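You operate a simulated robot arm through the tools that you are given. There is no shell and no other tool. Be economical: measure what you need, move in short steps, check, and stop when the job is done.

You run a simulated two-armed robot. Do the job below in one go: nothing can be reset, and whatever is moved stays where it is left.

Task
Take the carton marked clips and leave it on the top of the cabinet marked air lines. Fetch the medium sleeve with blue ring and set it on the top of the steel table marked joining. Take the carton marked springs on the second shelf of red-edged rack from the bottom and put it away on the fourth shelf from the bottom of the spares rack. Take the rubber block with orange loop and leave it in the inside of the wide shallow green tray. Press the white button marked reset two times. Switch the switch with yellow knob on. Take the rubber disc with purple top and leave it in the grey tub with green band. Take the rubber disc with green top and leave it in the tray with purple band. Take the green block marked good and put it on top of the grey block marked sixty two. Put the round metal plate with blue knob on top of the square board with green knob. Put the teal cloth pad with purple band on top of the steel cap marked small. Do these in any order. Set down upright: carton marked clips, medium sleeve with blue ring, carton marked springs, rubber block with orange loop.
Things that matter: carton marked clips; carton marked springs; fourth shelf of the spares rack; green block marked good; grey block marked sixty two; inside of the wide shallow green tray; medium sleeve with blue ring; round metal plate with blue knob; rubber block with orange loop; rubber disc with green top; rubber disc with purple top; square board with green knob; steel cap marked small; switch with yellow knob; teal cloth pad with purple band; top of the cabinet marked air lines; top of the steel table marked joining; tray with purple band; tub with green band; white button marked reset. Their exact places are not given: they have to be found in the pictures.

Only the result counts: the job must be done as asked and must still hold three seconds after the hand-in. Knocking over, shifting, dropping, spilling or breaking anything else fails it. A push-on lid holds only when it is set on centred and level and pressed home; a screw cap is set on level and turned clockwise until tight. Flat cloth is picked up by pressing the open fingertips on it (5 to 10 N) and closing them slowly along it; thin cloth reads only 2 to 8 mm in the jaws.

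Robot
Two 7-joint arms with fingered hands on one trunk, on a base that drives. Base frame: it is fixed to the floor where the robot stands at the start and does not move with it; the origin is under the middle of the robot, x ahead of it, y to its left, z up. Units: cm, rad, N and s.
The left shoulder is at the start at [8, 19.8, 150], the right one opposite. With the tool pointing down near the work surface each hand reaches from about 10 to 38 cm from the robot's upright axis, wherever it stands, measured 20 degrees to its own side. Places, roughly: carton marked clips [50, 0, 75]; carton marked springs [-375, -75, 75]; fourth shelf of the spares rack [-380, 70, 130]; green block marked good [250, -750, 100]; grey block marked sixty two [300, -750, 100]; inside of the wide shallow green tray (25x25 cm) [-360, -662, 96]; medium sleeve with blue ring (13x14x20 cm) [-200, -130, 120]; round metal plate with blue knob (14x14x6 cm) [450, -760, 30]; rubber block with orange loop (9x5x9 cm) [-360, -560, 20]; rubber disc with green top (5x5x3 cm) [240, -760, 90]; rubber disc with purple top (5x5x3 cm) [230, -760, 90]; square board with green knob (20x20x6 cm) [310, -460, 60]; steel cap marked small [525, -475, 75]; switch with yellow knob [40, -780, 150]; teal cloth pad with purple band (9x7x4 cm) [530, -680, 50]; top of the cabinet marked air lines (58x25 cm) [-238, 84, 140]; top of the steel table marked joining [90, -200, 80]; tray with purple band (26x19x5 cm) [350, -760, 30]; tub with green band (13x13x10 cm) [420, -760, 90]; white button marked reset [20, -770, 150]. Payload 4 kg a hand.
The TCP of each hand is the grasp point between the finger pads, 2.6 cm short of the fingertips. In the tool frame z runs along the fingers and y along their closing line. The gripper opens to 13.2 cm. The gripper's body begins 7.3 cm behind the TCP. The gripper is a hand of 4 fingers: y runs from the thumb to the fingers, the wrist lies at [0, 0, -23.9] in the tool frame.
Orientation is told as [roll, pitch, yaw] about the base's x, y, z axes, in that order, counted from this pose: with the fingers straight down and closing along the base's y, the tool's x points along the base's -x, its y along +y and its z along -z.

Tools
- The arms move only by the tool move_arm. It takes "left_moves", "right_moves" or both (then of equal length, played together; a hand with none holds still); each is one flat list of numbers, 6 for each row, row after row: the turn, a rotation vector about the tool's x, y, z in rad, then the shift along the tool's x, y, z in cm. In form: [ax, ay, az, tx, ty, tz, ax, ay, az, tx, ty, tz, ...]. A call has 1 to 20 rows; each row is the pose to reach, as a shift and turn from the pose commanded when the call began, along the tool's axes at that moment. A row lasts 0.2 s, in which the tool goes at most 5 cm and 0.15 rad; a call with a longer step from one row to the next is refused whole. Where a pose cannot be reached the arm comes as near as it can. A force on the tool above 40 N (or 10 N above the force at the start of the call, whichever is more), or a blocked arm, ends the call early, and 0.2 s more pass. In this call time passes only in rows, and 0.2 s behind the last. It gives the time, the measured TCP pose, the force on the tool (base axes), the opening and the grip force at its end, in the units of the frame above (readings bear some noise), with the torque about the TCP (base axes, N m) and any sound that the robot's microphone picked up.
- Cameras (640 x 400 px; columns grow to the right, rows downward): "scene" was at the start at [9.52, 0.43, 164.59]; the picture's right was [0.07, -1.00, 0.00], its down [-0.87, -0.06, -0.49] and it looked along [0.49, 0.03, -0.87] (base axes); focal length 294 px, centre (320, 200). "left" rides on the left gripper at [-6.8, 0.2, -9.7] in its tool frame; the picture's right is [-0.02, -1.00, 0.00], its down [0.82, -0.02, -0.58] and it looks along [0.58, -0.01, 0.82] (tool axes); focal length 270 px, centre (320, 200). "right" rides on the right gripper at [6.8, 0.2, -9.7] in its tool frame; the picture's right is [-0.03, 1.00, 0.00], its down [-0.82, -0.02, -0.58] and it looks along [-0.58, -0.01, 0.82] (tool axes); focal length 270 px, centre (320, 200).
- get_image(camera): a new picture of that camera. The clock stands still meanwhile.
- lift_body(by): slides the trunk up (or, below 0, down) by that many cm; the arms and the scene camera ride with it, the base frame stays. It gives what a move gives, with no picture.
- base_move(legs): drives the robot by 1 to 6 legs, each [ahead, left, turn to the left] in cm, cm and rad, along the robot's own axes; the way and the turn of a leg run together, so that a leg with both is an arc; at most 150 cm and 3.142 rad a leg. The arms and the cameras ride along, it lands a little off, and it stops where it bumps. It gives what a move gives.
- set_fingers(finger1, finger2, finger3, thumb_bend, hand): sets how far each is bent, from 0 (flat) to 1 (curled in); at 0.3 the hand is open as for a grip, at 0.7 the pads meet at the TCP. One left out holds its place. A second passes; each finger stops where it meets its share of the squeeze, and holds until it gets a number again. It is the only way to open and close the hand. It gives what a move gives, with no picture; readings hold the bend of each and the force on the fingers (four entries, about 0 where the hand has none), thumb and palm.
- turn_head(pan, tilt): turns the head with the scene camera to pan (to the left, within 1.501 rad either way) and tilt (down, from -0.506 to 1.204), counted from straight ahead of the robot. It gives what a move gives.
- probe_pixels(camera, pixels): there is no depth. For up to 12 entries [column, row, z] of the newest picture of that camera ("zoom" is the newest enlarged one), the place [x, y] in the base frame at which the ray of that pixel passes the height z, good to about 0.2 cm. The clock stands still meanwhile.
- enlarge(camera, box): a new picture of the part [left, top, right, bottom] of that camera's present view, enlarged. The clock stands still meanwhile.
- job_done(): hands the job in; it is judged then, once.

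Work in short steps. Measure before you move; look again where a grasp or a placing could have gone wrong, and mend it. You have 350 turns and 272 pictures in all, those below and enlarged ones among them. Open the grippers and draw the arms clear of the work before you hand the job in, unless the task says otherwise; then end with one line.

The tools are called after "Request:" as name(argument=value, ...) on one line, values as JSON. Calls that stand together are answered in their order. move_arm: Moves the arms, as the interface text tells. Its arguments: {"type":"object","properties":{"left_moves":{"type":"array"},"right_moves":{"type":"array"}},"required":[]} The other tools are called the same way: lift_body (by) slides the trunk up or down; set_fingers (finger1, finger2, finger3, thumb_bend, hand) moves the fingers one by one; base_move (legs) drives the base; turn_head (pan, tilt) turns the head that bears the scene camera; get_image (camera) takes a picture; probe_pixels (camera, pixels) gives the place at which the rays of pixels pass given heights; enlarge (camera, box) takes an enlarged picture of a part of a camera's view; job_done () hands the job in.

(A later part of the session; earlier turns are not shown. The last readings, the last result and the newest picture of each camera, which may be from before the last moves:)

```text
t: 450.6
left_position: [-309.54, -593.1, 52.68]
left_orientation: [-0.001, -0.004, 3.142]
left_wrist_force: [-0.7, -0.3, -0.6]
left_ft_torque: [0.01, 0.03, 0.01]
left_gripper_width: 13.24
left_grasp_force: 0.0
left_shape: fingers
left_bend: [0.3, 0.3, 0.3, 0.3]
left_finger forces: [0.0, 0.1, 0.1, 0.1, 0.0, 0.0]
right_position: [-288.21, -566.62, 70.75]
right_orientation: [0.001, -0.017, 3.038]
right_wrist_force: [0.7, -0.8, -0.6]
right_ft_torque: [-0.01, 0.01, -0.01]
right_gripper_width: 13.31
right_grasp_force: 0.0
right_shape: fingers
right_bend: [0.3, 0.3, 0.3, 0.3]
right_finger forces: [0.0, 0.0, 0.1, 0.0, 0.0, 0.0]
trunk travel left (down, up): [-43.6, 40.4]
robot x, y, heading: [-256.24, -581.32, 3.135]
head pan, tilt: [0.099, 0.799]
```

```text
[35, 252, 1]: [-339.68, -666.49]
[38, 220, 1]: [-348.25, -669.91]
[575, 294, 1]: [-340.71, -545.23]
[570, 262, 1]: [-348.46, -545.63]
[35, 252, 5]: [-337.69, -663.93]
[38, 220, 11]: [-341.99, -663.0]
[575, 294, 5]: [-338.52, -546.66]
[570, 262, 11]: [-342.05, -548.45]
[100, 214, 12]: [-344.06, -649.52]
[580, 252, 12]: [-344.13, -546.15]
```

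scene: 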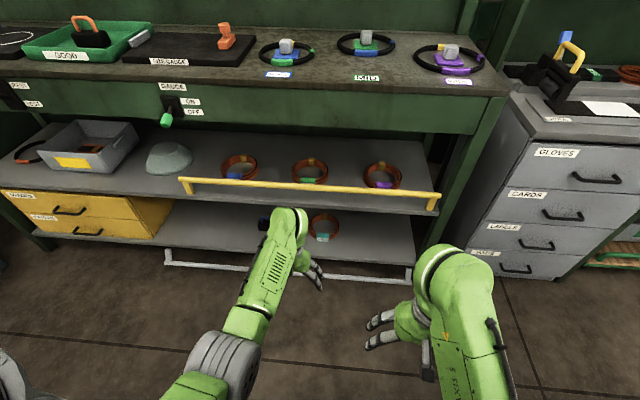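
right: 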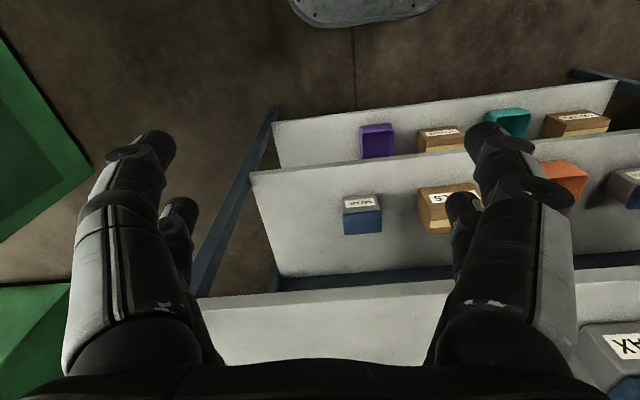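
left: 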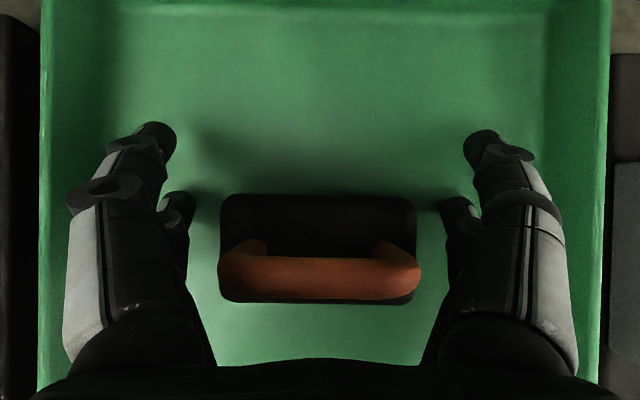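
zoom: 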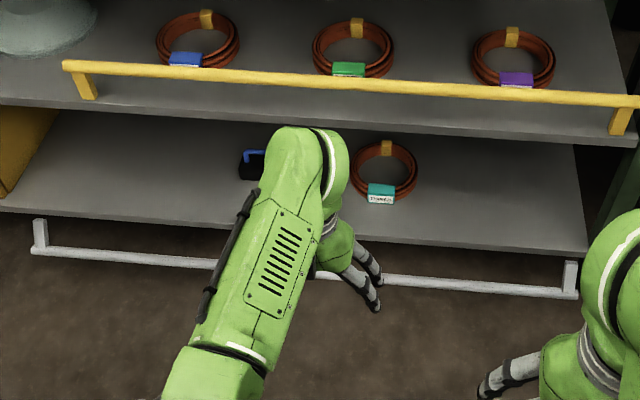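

The bar hangs from a hinge near (-342.5, z 12) at about (-338, z 5). I lower, turn the left hand a quarter so it closes along x, and straddle the bar.

Request:
lift_body(by=-37)

Request:
move_arm(left_moves=[0, 0, -0.14, 0, 0, 0, 0, 0, -0.28, 0, 0, 0, 0, 0, -0.42, 0, 0, 0, 0, 0, -0.56, 0, 0, 0, 0, 0, -0.7, 0, 0, 0, 0, 0, -0.84, 0, 0, 0, 0, 0, -0.98, 0, 0, 0, 0, 0, -1.12, 0, 0, 0, 0, 0, -1.26, 0, 0, 0, 0, 0, -1.4, 0, 0, 0, 0, 0, -1.54, 0, 0, 0])

Request:
set_fingers(hand="left", finger1=0.5, finger2=0.5, finger3=0.5, thumb_bend=0.5)

Request:
get_image(camera="left")

```text
t: 454.2
left_position: [-309.47, -593.19, 15.76]
left_orientation: [-0.001, -0.003, 3.14]
left_wrist_force: [0.5, 0.8, -0.9]
left_ft_torque: [0.02, 0.0, 0.01]
left_gripper_width: 13.24
left_grasp_force: 0.0
left_shape: fingers
left_bend: [0.3, 0.3, 0.3, 0.3]
left_finger forces: [0.1, 0.1, 0.0, 0.0, 0.0, 0.1]
right_position: [-288.21, -566.73, 33.8]
right_orientation: [0.002, -0.019, 3.035]
right_wrist_force: [0.9, 0.5, -0.5]
right_ft_torque: [0.0, -0.01, -0.05]
right_gripper_width: 13.31
right_grasp_force: 0.0
right_shape: fingers
right_bend: [0.3, 0.3, 0.3, 0.3]
right_finger forces: [0.0, 0.0, 0.0, 0.1, 0.0, 0.0]
trunk travel left (down, up): [-6.6, 77.4]
robot x, y, heading: [-256.47, -581.15, 3.135]
head pan, tilt: [0.099, 0.799]
```

```text
t: 456.6
left_position: [-309.48, -593.15, 15.64]
left_orientation: [-0.002, -0.001, -1.602]
left_wrist_force: [-0.1, -0.3, -0.7]
left_ft_torque: [0.02, 0.0, 0.0]
left_gripper_width: 13.25
left_grasp_force: 0.1
left_shape: fingers
left_bend: [0.3, 0.3, 0.3, 0.3]
left_finger forces: [0.1, 0.0, 0.0, 0.0, 0.1, 0.0]
right_position: [-288.19, -566.73, 33.8]
right_orientation: [0.002, -0.018, 3.037]
right_wrist_force: [0.5, -0.8, 0.1]
right_ft_torque: [-0.01, 0.02, -0.02]
right_gripper_width: 13.33
right_grasp_force: 0.1
right_shape: fingers
right_bend: [0.3, 0.3, 0.3, 0.3]
right_finger forces: [0.0, 0.0, 0.1, 0.1, 0.1, 0.0]
trunk travel left (down, up): [-6.6, 77.4]
robot x, y, heading: [-256.37, -581.06, 3.138]
head pan, tilt: [0.099, 0.799]
```

```text
t: 457.6
left_position: [-309.58, -593.03, 15.63]
left_orientation: [-0.005, 0.001, -1.604]
left_wrist_force: [0.0, -0.1, -0.4]
left_ft_torque: [-0.02, -0.01, 0.04]
left_gripper_width: 6.64
left_grasp_force: 0.2
left_shape: fingers
left_bend: [0.5, 0.5, 0.5, 0.5]
left_finger forces: [0.0, 0.0, 0.0, 0.1, 0.0, 0.0]
right_position: [-288.16, -566.79, 33.68]
right_orientation: [0.002, -0.018, 3.037]
right_wrist_force: [-1.0, -0.5, -0.7]
right_ft_torque: [0.01, 0.01, 0.03]
right_gripper_width: 13.35
right_grasp_force: 0.0
right_shape: fingers
right_bend: [0.3, 0.3, 0.3, 0.3]
right_finger forces: [0.0, 0.0, 0.0, 0.0, 0.0, 0.1]
trunk travel left (down, up): [-6.6, 77.4]
robot x, y, heading: [-255.79, -581.3, 3.135]
head pan, tilt: [0.099, 0.799]
```

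```text
124 pictures are left
```

left: 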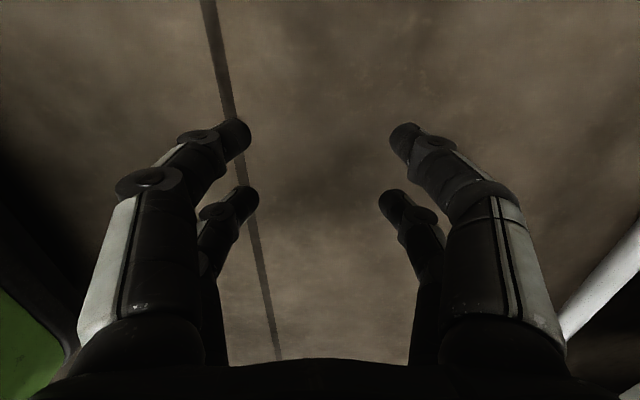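

Request:
move_arm(left_moves=[0.14, 0, 0, 0, 0, 0, 0.28, 0, 0, 0, 0, 0, 0.42, 0, 0, 0, 0, 0, 0.55, 0, 0, 0, 0, 0])

Request:
base_move(legs=[[24, 0, 0]])

Request:
get_image(camera="left")

Request:
enlarge(camera="scene", box=[120, 140, 480, 360])

```text
t: 458.6
left_position: [-309.58, -593.09, 15.74]
left_orientation: [-0.554, 0.001, -1.604]
left_wrist_force: [0.0, 0.5, 0.8]
left_ft_torque: [-0.01, 0.02, -0.04]
left_gripper_width: 6.62
left_grasp_force: 0.1
left_shape: fingers
left_bend: [0.5, 0.5, 0.5, 0.5]
left_finger forces: [0.0, 0.0, 0.1, 0.0, 0.0, 0.0]
right_position: [-288.25, -566.81, 33.86]
right_orientation: [0.001, -0.018, 3.036]
right_wrist_force: [0.1, -0.2, 0.2]
right_ft_torque: [-0.01, -0.03, 0.0]
right_gripper_width: 13.33
right_grasp_force: 0.0
right_shape: fingers
right_bend: [0.3, 0.3, 0.3, 0.3]
right_finger forces: [0.1, 0.1, 0.1, 0.0, 0.1, 0.0]
trunk travel left (down, up): [-6.6, 77.4]
robot x, y, heading: [-256.31, -581.27, 3.135]
head pan, tilt: [0.099, 0.799]
```

```text
t: 460.4
left_position: [-333.34, -593.07, 15.68]
left_orientation: [-0.553, 0.0, -1.602]
left_wrist_force: [0.4, 1.0, 0.6]
left_ft_torque: [0.04, -0.01, 0.0]
left_gripper_width: 6.62
left_grasp_force: 0.1
left_shape: fingers
left_bend: [0.5, 0.5, 0.5, 0.5]
left_finger forces: [0.0, 0.0, 0.0, 0.0, 0.0, 0.0]
right_position: [-312.11, -566.68, 33.7]
right_orientation: [0.004, -0.016, 3.036]
right_wrist_force: [-0.2, 0.7, -0.9]
right_ft_torque: [0.02, -0.02, 0.01]
right_gripper_width: 13.36
right_grasp_force: 0.0
right_shape: fingers
right_bend: [0.3, 0.3, 0.3, 0.3]
right_finger forces: [0.1, 0.1, 0.1, 0.1, 0.0, 0.1]
trunk travel left (down, up): [-6.6, 77.4]
robot x, y, heading: [-280.2, -580.95, 3.141]
head pan, tilt: [0.099, 0.799]
```

```text
123 pictures are left
```

left: 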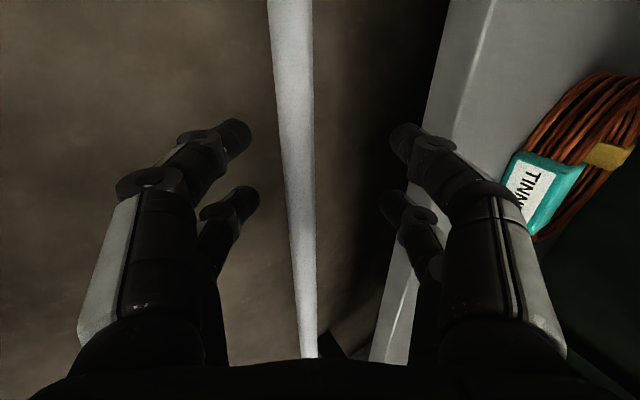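

```text
1.78 times, centred on (300, 250) of scene
```

zoom: 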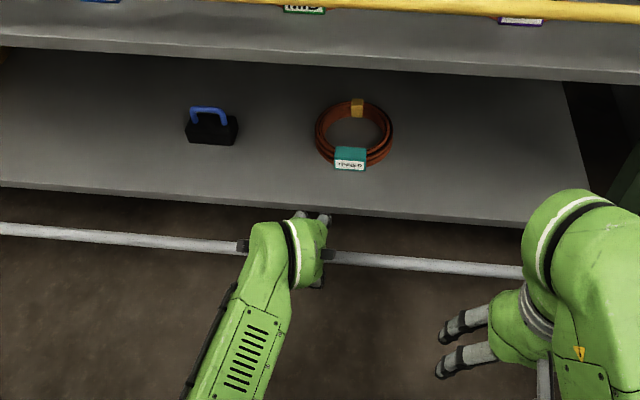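

The bar lies between the fingers. I advance along the tool onto the bar and close.

Request:
move_arm(left_moves=[0, 0, 0, 0, 0.8, 3.6, 0, 0, 0, 0, 1.6, 7.2, 0, 0, 0, 0, 1.6, 10.6])

Request:
get_image(camera="left")

```text
t: 461.2
left_position: [-337.46, -592.84, 5.87]
left_orientation: [-0.554, 0.002, -1.605]
left_wrist_force: [1.1, 0.1, -0.4]
left_ft_torque: [0.02, 0.03, -0.02]
left_gripper_width: 6.62
left_grasp_force: 0.0
left_shape: fingers
left_bend: [0.5, 0.5, 0.5, 0.5]
left_finger forces: [0.0, 0.1, 0.0, 0.0, 0.0, 0.1]
right_position: [-312.02, -566.65, 33.81]
right_orientation: [0.002, -0.016, 3.038]
right_wrist_force: [0.7, 0.2, 0.5]
right_ft_torque: [0.0, -0.01, -0.01]
right_gripper_width: 13.3
right_grasp_force: 0.0
right_shape: fingers
right_bend: [0.3, 0.3, 0.3, 0.3]
right_finger forces: [0.0, 0.1, 0.0, 0.0, 0.1, 0.1]
trunk travel left (down, up): [-6.6, 77.4]
robot x, y, heading: [-280.19, -581.03, 3.138]
head pan, tilt: [0.099, 0.799]
```

```text
121 pictures are left
```

left: 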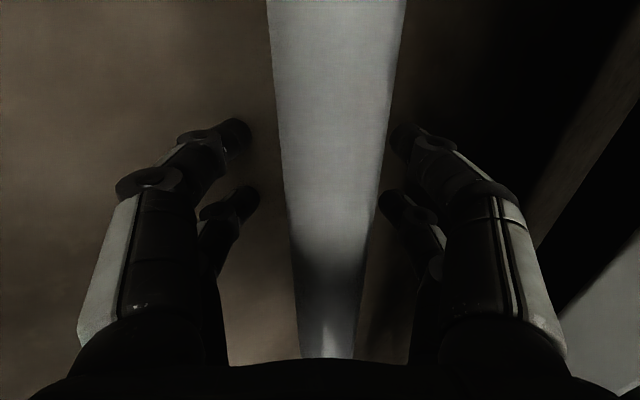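

The bar is about 5 cm nearer the palm than the TCP. I retract 4.5 along the tool, grip it and swing it up along its arc.

Request:
move_arm(left_moves=[0, 0, 0, 0, 0, -2.2, 0, 0, 0, 0, 0, -4.5])

Request:
set_fingers(hand="left", finger1=0.62, finger2=0.62, finger3=0.62, thumb_bend=0.62)

Request:
get_image(camera="left")

```text
t: 461.8
left_position: [-335.15, -592.96, 9.56]
left_orientation: [-0.553, -0.001, -1.602]
left_wrist_force: [-0.9, 0.1, 0.4]
left_ft_torque: [0.01, 0.02, -0.03]
left_gripper_width: 6.63
left_grasp_force: 0.1
left_shape: fingers
left_bend: [0.5, 0.5, 0.5, 0.5]
left_finger forces: [0.1, 0.0, 0.0, 0.1, 0.0, 0.0]
right_position: [-311.98, -566.66, 33.65]
right_orientation: [0.001, -0.02, 3.037]
right_wrist_force: [0.4, 0.4, 0.7]
right_ft_torque: [0.01, 0.02, 0.0]
right_gripper_width: 13.33
right_grasp_force: 0.0
right_shape: fingers
right_bend: [0.3, 0.3, 0.3, 0.3]
right_finger forces: [0.0, 0.1, 0.0, 0.1, 0.0, 0.0]
trunk travel left (down, up): [-6.6, 77.4]
robot x, y, heading: [-280.14, -581.05, 3.136]
head pan, tilt: [0.099, 0.799]
```

```text
t: 462.8
left_position: [-335.19, -592.87, 9.55]
left_orientation: [-0.551, 0.002, -1.601]
left_wrist_force: [-0.2, -0.8, 0.1]
left_ft_torque: [0.0, 0.01, 0.01]
left_gripper_width: 2.65
left_grasp_force: 0.1
left_shape: fingers
left_bend: [0.62, 0.62, 0.62, 0.62]
left_finger forces: [0.0, 0.0, 0.1, 0.1, 0.0, 0.0]
right_position: [-312.04, -566.68, 33.8]
right_orientation: [0.003, -0.018, 3.037]
right_wrist_force: [0.5, 0.2, -0.3]
right_ft_torque: [-0.03, -0.03, -0.01]
right_gripper_width: 13.3
right_grasp_force: 0.0
right_shape: fingers
right_bend: [0.3, 0.3, 0.3, 0.3]
right_finger forces: [0.1, 0.0, 0.1, 0.0, 0.0, 0.1]
trunk travel left (down, up): [-6.6, 77.4]
robot x, y, heading: [-280.06, -581.22, 3.138]
head pan, tilt: [0.099, 0.799]
```

```text
120 pictures are left
```

left: 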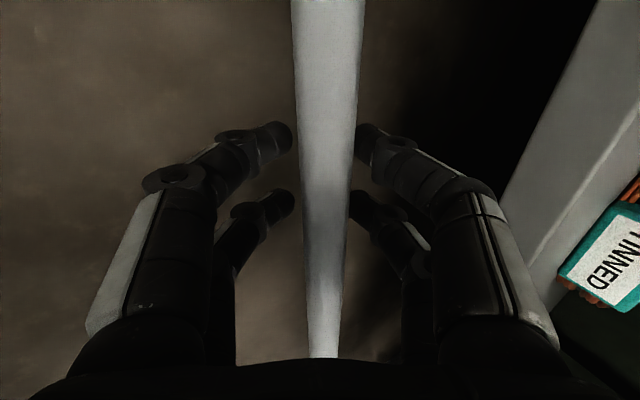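

Request:
set_fingers(hand="left", finger1=0.7, finger2=0.7, finger3=0.7, thumb_bend=0.7)

Request:
move_arm(left_moves=[0, 0, 0, 0, -0.6, -2.4, 0, 0, 0, 0, -1.45, -4.63, 0, 0, 0, 0, -3, -6.3, 0, 0, 0, 0, -4.62, -7.84])

Request:
enlarge(camera="scene", box=[0, 140, 480, 360])

```text
t: 463.8
left_position: [-335.25, -592.95, 9.59]
left_orientation: [-0.552, -0.001, -1.603]
left_wrist_force: [-3.0, 0.6, 0.5]
left_ft_torque: [-0.02, 0.02, -0.05]
left_gripper_width: 0.41
left_grasp_force: 1.8
left_shape: fingers
left_bend: [0.7, 0.7, 0.69, 0.69]
left_finger forces: [0.0, 0.1, 1.0, 0.0, 2.8, 0.0]
right_position: [-311.97, -566.6, 33.78]
right_orientation: [0.002, -0.02, 3.037]
right_wrist_force: [0.6, 0.4, -1.1]
right_ft_torque: [0.0, 0.0, 0.02]
right_gripper_width: 13.32
right_grasp_force: 0.1
right_shape: fingers
right_bend: [0.3, 0.3, 0.3, 0.3]
right_finger forces: [0.0, 0.1, 0.1, 0.0, 0.1, 0.0]
trunk travel left (down, up): [-6.6, 77.4]
robot x, y, heading: [-279.92, -581.03, 3.133]
head pan, tilt: [0.099, 0.799]
```

```text
t: 464.8
left_position: [-335.17, -593.05, 18.88]
left_orientation: [-0.558, 0.0, -1.605]
left_wrist_force: [0.6, -0.4, -2.0]
left_ft_torque: [0.0, 0.05, 0.02]
left_gripper_width: 0.27
left_grasp_force: 1.2
left_shape: fingers
left_bend: [0.69, 0.69, 0.7, 0.7]
left_finger forces: [1.2, 0.8, 0.1, 0.0, 0.1, 0.0]
right_position: [-312.0, -566.54, 33.81]
right_orientation: [0.002, -0.017, 3.037]
right_wrist_force: [-0.2, 0.4, -0.2]
right_ft_torque: [0.0, -0.03, 0.01]
right_gripper_width: 13.32
right_grasp_force: 0.1
right_shape: fingers
right_bend: [0.3, 0.3, 0.3, 0.3]
right_finger forces: [0.0, 0.0, 0.1, 0.1, 0.0, 0.0]
trunk travel left (down, up): [-6.6, 77.4]
robot x, y, heading: [-279.92, -581.34, 3.137]
head pan, tilt: [0.099, 0.799]
```

```text
1.33 times, centred on (240, 250) of scene
```

zoom: 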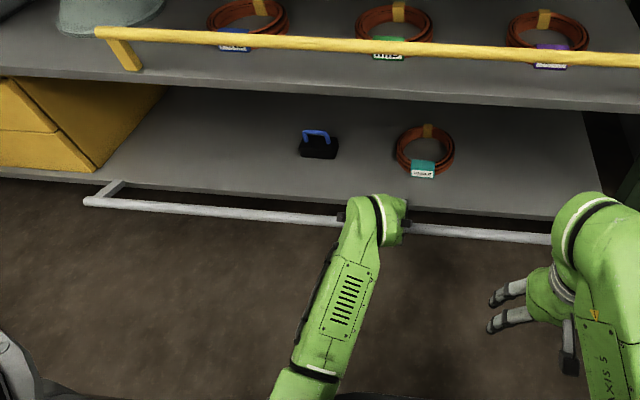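

The bar is swinging up with the hand. I continue the arc to its upright position.

Request:
move_arm(left_moves=[0, 0, 0, 0, -2, -0.8, 0, 0, 0, 0, -3.95, -1.43, 0, 0, 0, 0, -6.2, -1.4, 0, 0, 0, 0, -8.4, -1.03])

Request:
enlarge(camera="scene", box=[0, 140, 480, 360])

```text
t: 465.8
left_position: [-341.74, -592.79, 23.84]
left_orientation: [-0.55, -0.001, -1.602]
left_wrist_force: [-1.3, 0.2, -6.3]
left_ft_torque: [-0.02, 0.13, 0.0]
left_gripper_width: 0.44
left_grasp_force: 3.4
left_shape: fingers
left_bend: [0.68, 0.68, 0.7, 0.7]
left_finger forces: [3.3, 3.1, 0.1, 0.0, 0.0, 0.0]
right_position: [-312.06, -566.59, 33.79]
right_orientation: [0.003, -0.016, 3.036]
right_wrist_force: [0.7, 0.0, -0.6]
right_ft_torque: [-0.06, -0.01, -0.02]
right_gripper_width: 13.33
right_grasp_force: 0.2
right_shape: fingers
right_bend: [0.3, 0.3, 0.3, 0.3]
right_finger forces: [0.0, 0.0, 0.1, 0.0, 0.0, 0.1]
trunk travel left (down, up): [-6.6, 77.4]
robot x, y, heading: [-279.84, -580.88, 3.137]
head pan, tilt: [0.099, 0.799]
```

```text
1.33 times, centred on (240, 250) of scene
```

zoom: 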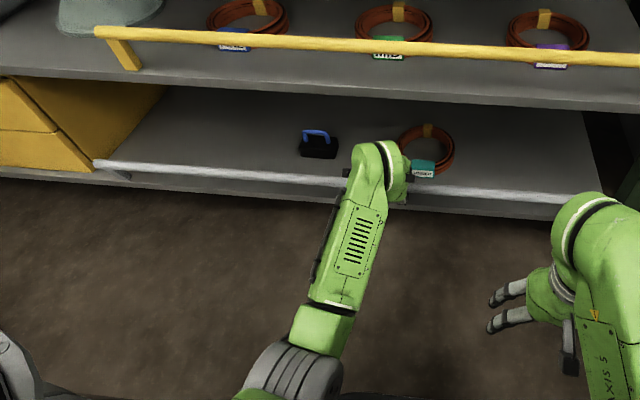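

Request:
move_arm(left_moves=[0, 0, 0, 0, -0.8, 0.2, 0, 0, 0, 0, -1.8, 0.7])

Request:
set_fingers(hand="left", finger1=0.5, finger2=0.5, finger3=0.5, thumb_bend=0.5)

Request:
move_arm(left_moves=[0, 0, 0, 0, 0, -3, 0, 0, 0, 0, 0, -6, 0, 0, 0, 0, 0, -10])

Request:
enlarge(camera="scene", box=[0, 140, 480, 360])

```text
t: 466.4
left_position: [-343.34, -592.7, 24.21]
left_orientation: [-0.548, 0.002, -1.601]
left_wrist_force: [4.9, -3.9, -11.1]
left_ft_torque: [-0.06, 0.03, -0.04]
left_gripper_width: 0.96
left_grasp_force: 5.2
left_shape: fingers
left_bend: [0.65, 0.65, 0.7, 0.7]
left_finger forces: [6.0, 5.6, 0.0, 0.1, 0.0, 0.0]
right_position: [-311.98, -566.72, 33.78]
right_orientation: [0.002, -0.017, 3.035]
right_wrist_force: [-0.6, 0.0, 0.3]
right_ft_torque: [0.03, 0.01, 0.02]
right_gripper_width: 13.31
right_grasp_force: 0.0
right_shape: fingers
right_bend: [0.3, 0.3, 0.3, 0.3]
right_finger forces: [0.0, 0.0, 0.0, 0.0, 0.0, 0.0]
trunk travel left (down, up): [-6.6, 77.4]
robot x, y, heading: [-280.14, -580.88, 3.136]
head pan, tilt: [0.099, 0.799]
```

```text
t: 467.4
left_position: [-343.46, -592.65, 24.49]
left_orientation: [-0.552, 0.0, -1.602]
left_wrist_force: [0.1, -0.6, -0.9]
left_ft_torque: [-0.02, -0.01, -0.01]
left_gripper_width: 6.51
left_grasp_force: 0.2
left_shape: fingers
left_bend: [0.5, 0.5, 0.5, 0.5]
left_finger forces: [0.0, 0.0, 0.0, 0.0, 0.1, 0.0]
right_position: [-312.0, -566.52, 33.72]
right_orientation: [0.001, -0.017, 3.037]
right_wrist_force: [-0.6, 0.3, -0.5]
right_ft_torque: [0.02, 0.0, -0.02]
right_gripper_width: 13.33
right_grasp_force: 0.0
right_shape: fingers
right_bend: [0.3, 0.3, 0.3, 0.3]
right_finger forces: [0.1, 0.0, 0.1, 0.0, 0.1, 0.0]
trunk travel left (down, up): [-6.6, 77.4]
robot x, y, heading: [-280.02, -580.92, 3.138]
head pan, tilt: [0.099, 0.799]
```

```text
t: 468.2
left_position: [-338.26, -592.86, 32.97]
left_orientation: [-0.55, 0.001, -1.604]
left_wrist_force: [-0.1, -0.6, -0.4]
left_ft_torque: [0.01, -0.03, 0.01]
left_gripper_width: 6.53
left_grasp_force: 0.0
left_shape: fingers
left_bend: [0.5, 0.5, 0.5, 0.5]
left_finger forces: [0.0, 0.1, 0.0, 0.1, 0.1, 0.0]
right_position: [-312.07, -566.65, 33.74]
right_orientation: [0.002, -0.017, 3.038]
right_wrist_force: [0.3, 0.6, -0.2]
right_ft_torque: [-0.01, 0.03, -0.03]
right_gripper_width: 13.33
right_grasp_force: 0.1
right_shape: fingers
right_bend: [0.3, 0.3, 0.3, 0.3]
right_finger forces: [0.0, 0.1, 0.1, 0.0, 0.1, 0.0]
trunk travel left (down, up): [-6.6, 77.4]
robot x, y, heading: [-280.46, -581.31, 3.135]
head pan, tilt: [0.099, 0.799]
```

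```text
1.33 times, centred on (240, 250) of scene
```

zoom: 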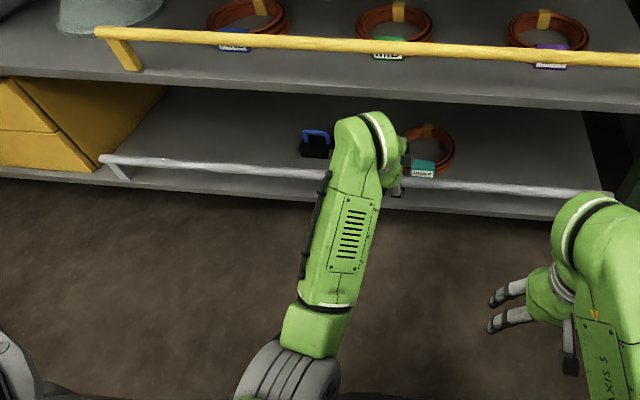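

The bar stays upright again. I back away, restore the left hand's orientation and raise the trunk.

Request:
base_move(legs=[[-28, 0, 0]])

Request:
lift_body(by=40)

Request:
lift_body(by=33)

Request:
move_arm(left_moves=[-0.14, 0, 0, 0, 1, 1, -0.28, 0, 0, 0, 2, 2, -0.42, 0, 0, 0, 3, 3, -0.55, 0, 0, 0, 4, 4])

Request:
move_arm(left_moves=[0, 0, 0.14, 0, 1, 0, 0, 0, 0.28, 0, 2, 0, 0, 0, 0.42, 0, 3, 0, 0, 0, 0.56, 0, 4, 0, 0, 0, 0.7, 0, 5, 0, 0, 0, 0.84, 0, 6, 0, 0, 0, 0.98, 0, 7, 0, 0, 0, 1.12, 0, 8, 0, 0, 0, 1.26, 0, 9, 0, 0, 0, 1.4, 0, 10, 0, 0, 0, 1.54, 0, 10, 0])

Request:
set_fingers(hand="left", finger1=0.3, finger2=0.3, finger3=0.3, thumb_bend=0.3)

```text
t: 470.1
left_position: [-310.21, -593.04, 33.06]
left_orientation: [-0.552, -0.003, -1.604]
left_wrist_force: [-0.6, 0.1, 1.0]
left_ft_torque: [-0.01, -0.02, 0.02]
left_gripper_width: 6.56
left_grasp_force: 0.3
left_shape: fingers
left_bend: [0.5, 0.5, 0.5, 0.5]
left_finger forces: [0.1, 0.1, 0.0, 0.0, 0.0, 0.1]
right_position: [-283.98, -566.72, 33.79]
right_orientation: [0.001, -0.02, 3.037]
right_wrist_force: [-0.7, 0.0, -0.1]
right_ft_torque: [-0.01, -0.01, 0.06]
right_gripper_width: 13.31
right_grasp_force: 0.1
right_shape: fingers
right_bend: [0.3, 0.3, 0.3, 0.3]
right_finger forces: [0.0, 0.0, 0.0, 0.0, 0.0, 0.1]
trunk travel left (down, up): [-6.6, 77.4]
robot x, y, heading: [-252.58, -581.0, 3.137]
head pan, tilt: [0.099, 0.799]
```

```text
t: 474.0
left_position: [-310.28, -593.12, 72.95]
left_orientation: [-0.554, -0.001, -1.604]
left_wrist_force: [0.3, -0.6, -0.8]
left_ft_torque: [0.01, 0.01, -0.02]
left_gripper_width: 6.56
left_grasp_force: 0.0
left_shape: fingers
left_bend: [0.5, 0.5, 0.5, 0.5]
left_finger forces: [0.0, 0.1, 0.0, 0.0, 0.1, 0.0]
right_position: [-284.03, -566.83, 73.82]
right_orientation: [0.002, -0.018, 3.038]
right_wrist_force: [0.6, 0.8, 0.9]
right_ft_torque: [0.0, -0.01, 0.01]
right_gripper_width: 13.33
right_grasp_force: 0.1
right_shape: fingers
right_bend: [0.3, 0.3, 0.3, 0.3]
right_finger forces: [0.1, 0.0, 0.1, 0.1, 0.0, 0.1]
trunk travel left (down, up): [-46.6, 37.4]
robot x, y, heading: [-252.27, -581.34, 3.138]
head pan, tilt: [0.099, 0.799]
```

```text
t: 477.2
left_position: [-310.2, -593.03, 105.96]
left_orientation: [-0.554, 0.0, -1.604]
left_wrist_force: [0.5, -0.2, -0.4]
left_ft_torque: [-0.02, -0.01, -0.02]
left_gripper_width: 6.56
left_grasp_force: 0.0
left_shape: fingers
left_bend: [0.5, 0.5, 0.5, 0.5]
left_finger forces: [0.1, 0.0, 0.0, 0.0, 0.0, 0.0]
right_position: [-283.96, -566.83, 106.66]
right_orientation: [0.0, -0.017, 3.036]
right_wrist_force: [0.0, -1.0, 0.3]
right_ft_torque: [-0.02, 0.01, 0.01]
right_gripper_width: 13.34
right_grasp_force: 0.1
right_shape: fingers
right_bend: [0.3, 0.3, 0.3, 0.3]
right_finger forces: [0.0, 0.0, 0.0, 0.0, 0.0, 0.0]
trunk travel left (down, up): [-79.6, 4.4]
robot x, y, heading: [-251.65, -581.02, 3.132]
head pan, tilt: [0.099, 0.799]
```

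```text
t: 478.2
left_position: [-309.07, -593.14, 100.45]
left_orientation: [0.0, 0.0, -1.602]
left_wrist_force: [1.0, 0.3, -1.4]
left_ft_torque: [0.03, -0.01, 0.0]
left_gripper_width: 6.55
left_grasp_force: 0.0
left_shape: fingers
left_bend: [0.5, 0.5, 0.5, 0.5]
left_finger forces: [0.0, 0.1, 0.0, 0.1, 0.0, 0.1]
right_position: [-284.13, -566.66, 106.65]
right_orientation: [0.001, -0.016, 3.037]
right_wrist_force: [-0.1, 1.4, 0.7]
right_ft_torque: [0.03, -0.04, -0.01]
right_gripper_width: 13.32
right_grasp_force: 0.1
right_shape: fingers
right_bend: [0.3, 0.3, 0.3, 0.3]
right_finger forces: [0.1, 0.0, 0.0, 0.0, 0.0, 0.0]
trunk travel left (down, up): [-79.6, 4.4]
robot x, y, heading: [-251.62, -581.12, 3.136]
head pan, tilt: [0.099, 0.799]
```

```text
t: 480.6
left_position: [-298.84, -593.35, 100.43]
left_orientation: [-0.002, -0.003, 3.138]
left_wrist_force: [-0.6, -0.2, 0.3]
left_ft_torque: [0.03, 0.0, -0.02]
left_gripper_width: 6.55
left_grasp_force: 0.0
left_shape: fingers
left_bend: [0.5, 0.5, 0.5, 0.5]
left_finger forces: [0.1, 0.1, 0.0, 0.1, 0.0, 0.0]
right_position: [-284.01, -566.72, 106.8]
right_orientation: [0.002, -0.017, 3.038]
right_wrist_force: [0.0, 0.3, 0.7]
right_ft_torque: [-0.02, -0.02, -0.03]
right_gripper_width: 13.33
right_grasp_force: 0.2
right_shape: fingers
right_bend: [0.3, 0.3, 0.3, 0.3]
right_finger forces: [0.0, 0.0, 0.1, 0.1, 0.0, 0.0]
trunk travel left (down, up): [-79.6, 4.4]
robot x, y, heading: [-251.88, -581.21, 3.138]
head pan, tilt: [0.099, 0.799]
```

```text
t: 481.6
left_position: [-298.99, -593.4, 100.47]
left_orientation: [-0.002, -0.003, 3.139]
left_wrist_force: [-0.3, -0.2, -0.1]
left_ft_torque: [-0.02, -0.01, 0.0]
left_gripper_width: 13.24
left_grasp_force: 0.0
left_shape: fingers
left_bend: [0.3, 0.3, 0.3, 0.3]
left_finger forces: [0.0, 0.1, 0.0, 0.0, 0.0, 0.0]
right_position: [-284.06, -566.75, 106.71]
right_orientation: [-0.001, -0.02, 3.037]
right_wrist_force: [-0.8, -0.8, -0.5]
right_ft_torque: [-0.01, -0.03, -0.04]
right_gripper_width: 13.33
right_grasp_force: 0.1
right_shape: fingers
right_bend: [0.3, 0.3, 0.3, 0.3]
right_finger forces: [0.0, 0.1, 0.0, 0.1, 0.0, 0.0]
trunk travel left (down, up): [-79.6, 4.4]
robot x, y, heading: [-251.67, -581.4, 3.131]
head pan, tilt: [0.099, 0.799]
```

Request:
move_arm(left_moves=[0, 0, 0, 4, 0, 0, 0, 0, 0, 8, 0, 0, 0, 0, 0, 11, 0, 0])

Request:
base_move(legs=[[8, 0, 0], [0, 71, 0], [0, 0, 3.13], [130, 0, 0], [140, 0, 0]])

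Request:
turn_head(pan=-0.2, tilt=0.35)

Request:
get_image(camera="scene")

```text
t: 482.4
left_position: [-287.96, -593.3, 100.56]
left_orientation: [-0.002, -0.004, 3.139]
left_wrist_force: [0.0, 0.0, -0.4]
left_ft_torque: [0.01, -0.02, 0.0]
left_gripper_width: 13.24
left_grasp_force: 0.1
left_shape: fingers
left_bend: [0.3, 0.3, 0.3, 0.3]
left_finger forces: [0.1, 0.0, 0.0, 0.1, 0.0, 0.0]
right_position: [-284.06, -566.73, 106.7]
right_orientation: [0.001, -0.02, 3.037]
right_wrist_force: [0.4, 0.6, -0.1]
right_ft_torque: [0.02, 0.04, 0.02]
right_gripper_width: 13.34
right_grasp_force: 0.0
right_shape: fingers
right_bend: [0.3, 0.3, 0.3, 0.3]
right_finger forces: [0.1, 0.0, 0.0, 0.0, 0.0, 0.0]
trunk travel left (down, up): [-79.6, 4.4]
robot x, y, heading: [-251.76, -580.8, 3.134]
head pan, tilt: [0.099, 0.799]
```

```text
t: 507.1
left_position: [47.19, -637.59, 100.41]
left_orientation: [0.0, -0.003, 0.005]
left_wrist_force: [-0.1, -0.8, 0.9]
left_ft_torque: [-0.02, 0.01, -0.01]
left_gripper_width: 13.25
left_grasp_force: 0.1
left_shape: fingers
left_bend: [0.3, 0.3, 0.3, 0.3]
left_finger forces: [0.1, 0.1, 0.1, 0.0, 0.2, 0.1]
right_position: [43.35, -664.15, 106.79]
right_orientation: [0.0, -0.019, -0.099]
right_wrist_force: [-0.7, -0.2, 0.6]
right_ft_torque: [0.0, 0.01, -0.02]
right_gripper_width: 13.36
right_grasp_force: 0.0
right_shape: fingers
right_bend: [0.3, 0.3, 0.3, 0.3]
right_finger forces: [0.1, 0.0, 0.0, 0.0, 0.0, 0.1]
trunk travel left (down, up): [-79.6, 4.4]
robot x, y, heading: [11.23, -649.94, 0.002]
head pan, tilt: [0.099, 0.799]
```

```text
t: 508.0
left_position: [47.2, -637.61, 100.39]
left_orientation: [0.0, -0.002, 0.005]
left_wrist_force: [0.2, 0.3, 0.4]
left_ft_torque: [0.0, 0.03, 0.01]
left_gripper_width: 13.24
left_grasp_force: 0.1
left_shape: fingers
left_bend: [0.3, 0.3, 0.3, 0.3]
left_finger forces: [0.1, 0.0, 0.1, 0.0, 0.0, 0.0]
right_position: [43.47, -664.17, 106.74]
right_orientation: [0.002, -0.017, -0.097]
right_wrist_force: [-0.7, 0.1, 0.5]
right_ft_torque: [0.03, 0.01, 0.01]
right_gripper_width: 13.31
right_grasp_force: 0.1
right_shape: fingers
right_bend: [0.3, 0.3, 0.3, 0.3]
right_finger forces: [0.1, 0.1, 0.1, 0.0, 0.0, 0.0]
trunk travel left (down, up): [-79.6, 4.4]
robot x, y, heading: [11.4, -650.28, 0.002]
head pan, tilt: [-0.201, 0.351]
```

```text
116 pictures are left
```

scene: 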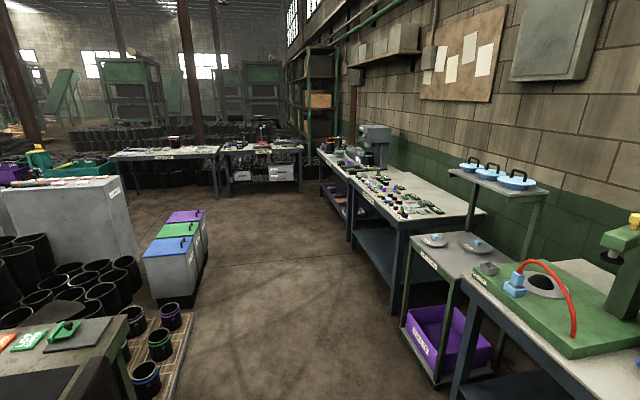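

Request:
base_move(legs=[[0, -30, 0], [150, 0, 0]])

Request:
turn_head(pan=-0.7, tilt=0.45)

Request:
get_image(camera="scene")

Request:
turn_head(pan=-0.1, tilt=0.4)

Request:
get_image(camera="scene")

```text
t: 517.1
left_position: [195.93, -666.76, 100.5]
left_orientation: [-0.001, -0.005, 0.011]
left_wrist_force: [-0.7, -0.4, 0.0]
left_ft_torque: [0.0, -0.02, 0.0]
left_gripper_width: 13.24
left_grasp_force: 0.1
left_shape: fingers
left_bend: [0.3, 0.3, 0.3, 0.3]
left_finger forces: [0.0, 0.0, 0.0, 0.1, 0.1, 0.0]
right_position: [192.34, -693.49, 106.73]
right_orientation: [0.0, -0.021, -0.092]
right_wrist_force: [-0.4, -0.7, -1.2]
right_ft_torque: [0.05, 0.04, 0.03]
right_gripper_width: 13.33
right_grasp_force: 0.0
right_shape: fingers
right_bend: [0.3, 0.3, 0.3, 0.3]
right_finger forces: [0.0, 0.0, 0.0, 0.0, 0.0, 0.1]
trunk travel left (down, up): [-79.6, 4.4]
robot x, y, heading: [160.17, -679.77, 0.009]
head pan, tilt: [-0.201, 0.351]
```

```text
t: 518.0
left_position: [195.94, -666.84, 100.5]
left_orientation: [0.001, -0.005, 0.012]
left_wrist_force: [0.4, 0.7, 0.5]
left_ft_torque: [-0.01, 0.0, 0.03]
left_gripper_width: 13.23
left_grasp_force: 0.1
left_shape: fingers
left_bend: [0.3, 0.3, 0.3, 0.3]
left_finger forces: [0.0, 0.0, 0.1, 0.0, 0.1, 0.0]
right_position: [192.38, -693.46, 106.74]
right_orientation: [0.0, -0.017, -0.094]
right_wrist_force: [0.6, -0.6, -0.3]
right_ft_torque: [-0.01, -0.01, -0.01]
right_gripper_width: 13.32
right_grasp_force: 0.0
right_shape: fingers
right_bend: [0.3, 0.3, 0.3, 0.3]
right_finger forces: [0.1, 0.0, 0.0, 0.0, 0.0, 0.0]
trunk travel left (down, up): [-79.6, 4.4]
robot x, y, heading: [160.15, -679.5, 0.0]
head pan, tilt: [-0.7, 0.45]
```

```text
115 pictures are left
```

scene: 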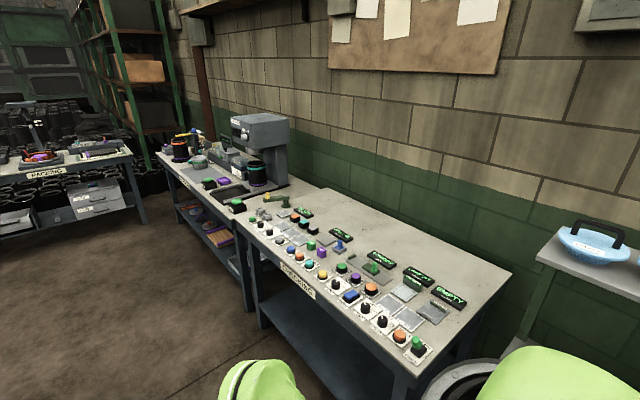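

```text
t: 519.0
left_position: [195.94, -666.84, 100.43]
left_orientation: [0.0, -0.004, 0.012]
left_wrist_force: [0.1, 0.3, 0.1]
left_ft_torque: [-0.01, -0.01, 0.01]
left_gripper_width: 13.28
left_grasp_force: 0.1
left_shape: fingers
left_bend: [0.3, 0.3, 0.3, 0.3]
left_finger forces: [0.0, 0.0, 0.1, 0.0, 0.0, 0.0]
right_position: [192.38, -693.4, 106.82]
right_orientation: [0.001, -0.02, -0.092]
right_wrist_force: [0.4, -0.6, -0.1]
right_ft_torque: [0.0, 0.02, 0.01]
right_gripper_width: 13.32
right_grasp_force: 0.0
right_shape: fingers
right_bend: [0.3, 0.3, 0.3, 0.3]
right_finger forces: [0.0, 0.1, 0.0, 0.1, 0.0, 0.0]
trunk travel left (down, up): [-79.6, 4.4]
robot x, y, heading: [160.13, -679.4, 0.008]
head pan, tilt: [-0.099, 0.4]
```

```text
114 pictures are left
```

scene: 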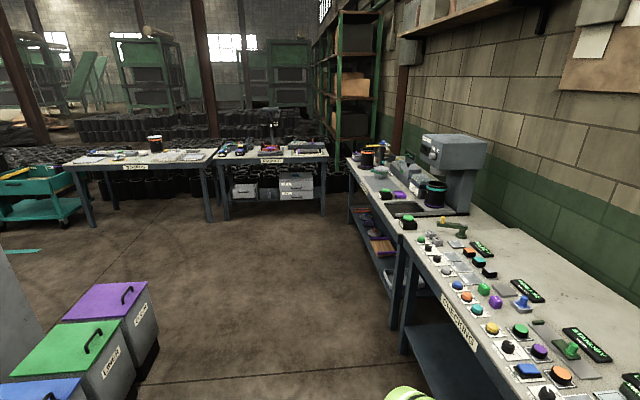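

Request:
base_move(legs=[[0, 8, 0], [0, 0, -1.575], [0, 80, 0]])

Request:
turn_head(pan=0.0, tilt=0.75)

Request:
get_image(camera="scene")

Request:
enlarge(camera="scene", box=[0, 60, 330, 280])

Request:
enlarge(camera="scene", box=[310, 60, 640, 280])

```text
t: 527.8
left_position: [252.87, -706.63, 100.53]
left_orientation: [-0.002, -0.004, -1.561]
left_wrist_force: [-0.4, -0.9, -0.2]
left_ft_torque: [-0.01, 0.02, -0.03]
left_gripper_width: 13.24
left_grasp_force: 0.1
left_shape: fingers
left_bend: [0.3, 0.3, 0.3, 0.3]
left_finger forces: [0.0, 0.0, 0.0, 0.0, 0.1, 0.1]
right_position: [226.19, -703.04, 106.74]
right_orientation: [0.002, -0.016, -1.66]
right_wrist_force: [-0.1, 0.2, 0.2]
right_ft_torque: [0.02, -0.01, 0.0]
right_gripper_width: 13.34
right_grasp_force: 0.1
right_shape: fingers
right_bend: [0.3, 0.3, 0.3, 0.3]
right_finger forces: [0.0, 0.0, 0.0, 0.1, 0.0, 0.0]
trunk travel left (down, up): [-79.6, 4.4]
robot x, y, heading: [240.07, -670.33, -1.568]
head pan, tilt: [-0.099, 0.4]
```

```text
t: 528.6
left_position: [252.93, -706.53, 100.43]
left_orientation: [-0.001, -0.003, -1.558]
left_wrist_force: [-0.6, -0.6, -0.7]
left_ft_torque: [0.01, 0.0, 0.05]
left_gripper_width: 13.24
left_grasp_force: 0.2
left_shape: fingers
left_bend: [0.3, 0.3, 0.3, 0.3]
left_finger forces: [0.1, 0.0, 0.0, 0.1, 0.0, 0.1]
right_position: [226.29, -703.03, 106.8]
right_orientation: [0.001, -0.018, -1.662]
right_wrist_force: [0.0, 0.2, -0.5]
right_ft_torque: [0.02, 0.0, 0.01]
right_gripper_width: 13.33
right_grasp_force: 0.1
right_shape: fingers
right_bend: [0.3, 0.3, 0.3, 0.3]
right_finger forces: [0.0, 0.0, 0.1, 0.1, 0.0, 0.0]
trunk travel left (down, up): [-79.6, 4.4]
robot x, y, heading: [239.94, -670.62, -1.559]
head pan, tilt: [0.0, 0.75]
```

```text
113 pictures are left
```

scene: 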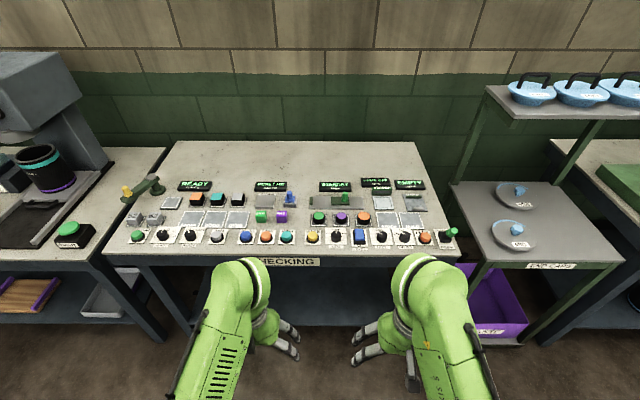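

```text
1.82 times, centred on (165, 170) of scene
```

zoom: 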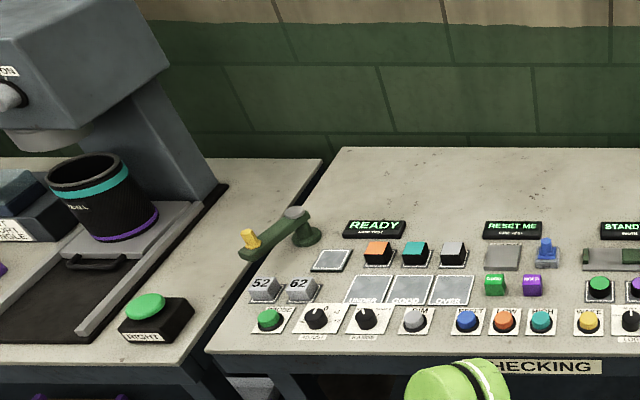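

```text
1.82 times, centred on (475, 170) of scene
```

zoom: 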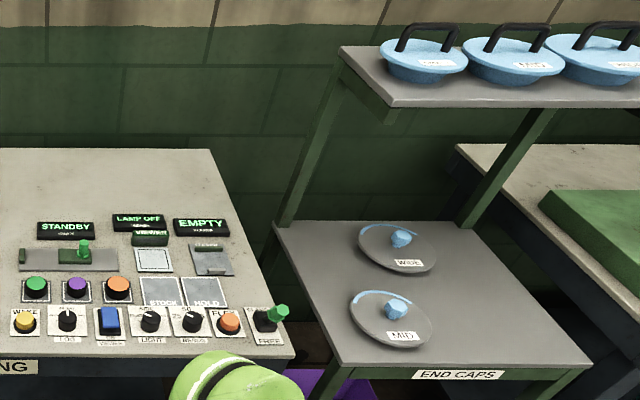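

Request:
probe_pixels(camera="scene", pixels=[[262, 222, 80], [262, 211, 84], [281, 217, 82], [143, 218, 82], [155, 218, 82], [164, 219, 82], [319, 217, 83], [341, 217, 83], [300, 258, 80], [240, 240, 80], [318, 225, 80], [341, 225, 80]])

Request:
enlarge(camera="scene", box=[110, 170, 380, 270])

```text
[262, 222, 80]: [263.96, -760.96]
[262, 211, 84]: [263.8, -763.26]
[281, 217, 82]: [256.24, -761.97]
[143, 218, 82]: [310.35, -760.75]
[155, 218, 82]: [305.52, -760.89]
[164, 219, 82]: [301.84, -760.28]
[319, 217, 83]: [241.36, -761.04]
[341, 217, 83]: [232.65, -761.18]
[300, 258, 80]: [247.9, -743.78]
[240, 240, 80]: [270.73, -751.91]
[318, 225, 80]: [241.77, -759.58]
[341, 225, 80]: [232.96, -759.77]
```

```text
2.37 times, centred on (245, 220) of scene
```

zoom: 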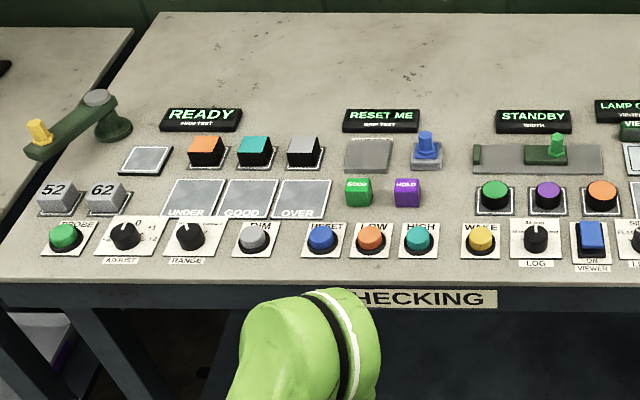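

Blocks GOOD (264,-761), HOLD (256,-762), 52 (314,-761), 62 (306,-761); discs green (241.5,-760), purple (232.8,-760). I drive nearer and bring the left hand over GOOD.

Request:
base_move(legs=[[0, 11, 0], [36, 0, 0]])

Request:
move_arm(left_moves=[0, 0, 0, -4.5, 0, 0, 0, 0, 0, -9, 0, 0, 0, 0, 0, -13.5, 0, 0, 0, 0, 0, -18, 0, 0])

Request:
get_image(camera="left")

Request:
get_image(camera="right")

```text
t: 531.7
left_position: [264.11, -742.02, 100.57]
left_orientation: [-0.001, -0.006, -1.558]
left_wrist_force: [0.0, 0.3, 0.1]
left_ft_torque: [-0.04, 0.0, 0.0]
left_gripper_width: 13.26
left_grasp_force: 0.0
left_shape: fingers
left_bend: [0.3, 0.3, 0.3, 0.3]
left_finger forces: [0.0, 0.0, 0.0, 0.1, 0.0, 0.0]
right_position: [237.4, -738.35, 106.88]
right_orientation: [0.003, -0.021, -1.66]
right_wrist_force: [-0.7, 0.9, 0.2]
right_ft_torque: [-0.06, 0.0, 0.01]
right_gripper_width: 13.34
right_grasp_force: 0.0
right_shape: fingers
right_bend: [0.3, 0.3, 0.3, 0.3]
right_finger forces: [0.0, 0.1, 0.1, 0.1, 0.0, 0.0]
trunk travel left (down, up): [-79.6, 4.4]
robot x, y, heading: [251.66, -706.57, -1.564]
head pan, tilt: [0.0, 0.75]
```

```text
t: 532.7
left_position: [264.45, -760.25, 100.22]
left_orientation: [0.0, 0.002, -1.559]
left_wrist_force: [-0.2, -0.1, -0.2]
left_ft_torque: [0.05, 0.02, 0.02]
left_gripper_width: 13.24
left_grasp_force: 0.0
left_shape: fingers
left_bend: [0.3, 0.3, 0.3, 0.3]
left_finger forces: [0.0, 0.0, 0.0, 0.0, 0.1, 0.1]
right_position: [237.65, -738.77, 106.68]
right_orientation: [0.002, -0.016, -1.663]
right_wrist_force: [-0.1, -0.5, -0.3]
right_ft_torque: [0.0, 0.0, -0.01]
right_gripper_width: 13.32
right_grasp_force: 0.2
right_shape: fingers
right_bend: [0.3, 0.3, 0.3, 0.3]
right_finger forces: [0.1, 0.0, 0.1, 0.0, 0.1, 0.0]
trunk travel left (down, up): [-79.6, 4.4]
robot x, y, heading: [251.57, -706.64, -1.569]
head pan, tilt: [0.0, 0.75]
```

```text
109 pictures are left
```

left: 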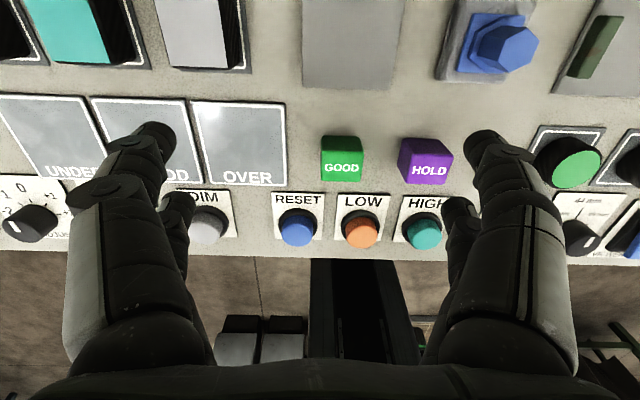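

```text
108 pictures are left
```

right: 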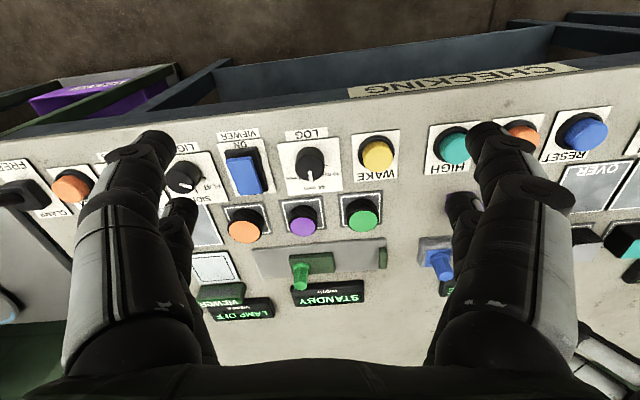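

Request:
probe_pixels(camera="left", pixels=[[321, 137, 84], [364, 139, 84], [321, 180, 84], [363, 181, 84], [342, 158, 84], [321, 137, 80], [298, 230, 83], [402, 139, 84], [452, 141, 84], [425, 162, 84]])

Request:
probe_pixels(camera="right", pixels=[[363, 215, 83], [303, 219, 83], [245, 228, 83], [379, 155, 83], [363, 222, 81]])

```text
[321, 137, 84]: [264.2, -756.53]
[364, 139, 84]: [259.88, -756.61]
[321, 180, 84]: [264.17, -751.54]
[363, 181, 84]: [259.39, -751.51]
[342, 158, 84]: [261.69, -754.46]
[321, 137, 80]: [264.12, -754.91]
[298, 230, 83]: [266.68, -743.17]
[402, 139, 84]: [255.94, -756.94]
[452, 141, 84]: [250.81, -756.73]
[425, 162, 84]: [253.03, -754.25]
```

```text
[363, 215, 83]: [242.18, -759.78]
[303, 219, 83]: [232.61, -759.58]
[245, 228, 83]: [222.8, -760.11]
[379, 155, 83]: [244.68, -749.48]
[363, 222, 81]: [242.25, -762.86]
```

Request:
enlarge(camera="left", box=[280, 100, 480, 260])

Request:
probe_pixels(camera="zoom", pixels=[[200, 200, 88.3], [320, 200, 88.3]])

```text
2.50 times, centred on (380, 180) of left
```

zoom: 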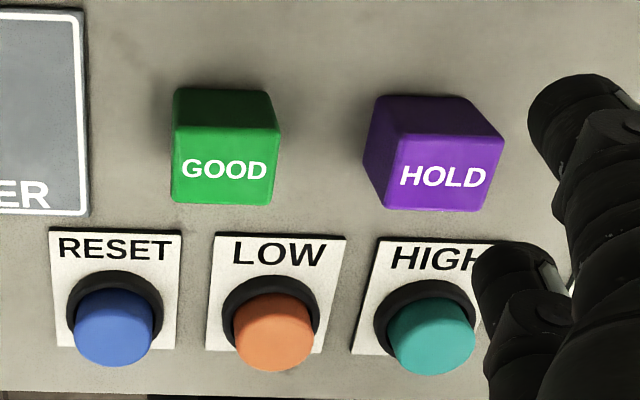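

```text
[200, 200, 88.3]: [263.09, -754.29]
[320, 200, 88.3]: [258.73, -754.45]
```

Request:
probe_pixels(camera="zoom", pixels=[[173, 130, 88.3], [280, 128, 88.3], [172, 201, 88.3], [272, 205, 88.3], [224, 166, 88.3], [392, 136, 88.3], [505, 136, 88.3], [177, 88, 84], [270, 92, 84], [65, 300, 86.5]])

```text
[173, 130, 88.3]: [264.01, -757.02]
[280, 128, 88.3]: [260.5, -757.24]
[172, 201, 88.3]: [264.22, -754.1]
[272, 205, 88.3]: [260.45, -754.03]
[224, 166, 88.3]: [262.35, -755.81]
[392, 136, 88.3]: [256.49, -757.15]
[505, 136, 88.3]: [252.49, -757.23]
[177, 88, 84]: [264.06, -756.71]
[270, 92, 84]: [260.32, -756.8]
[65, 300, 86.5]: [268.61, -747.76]
```

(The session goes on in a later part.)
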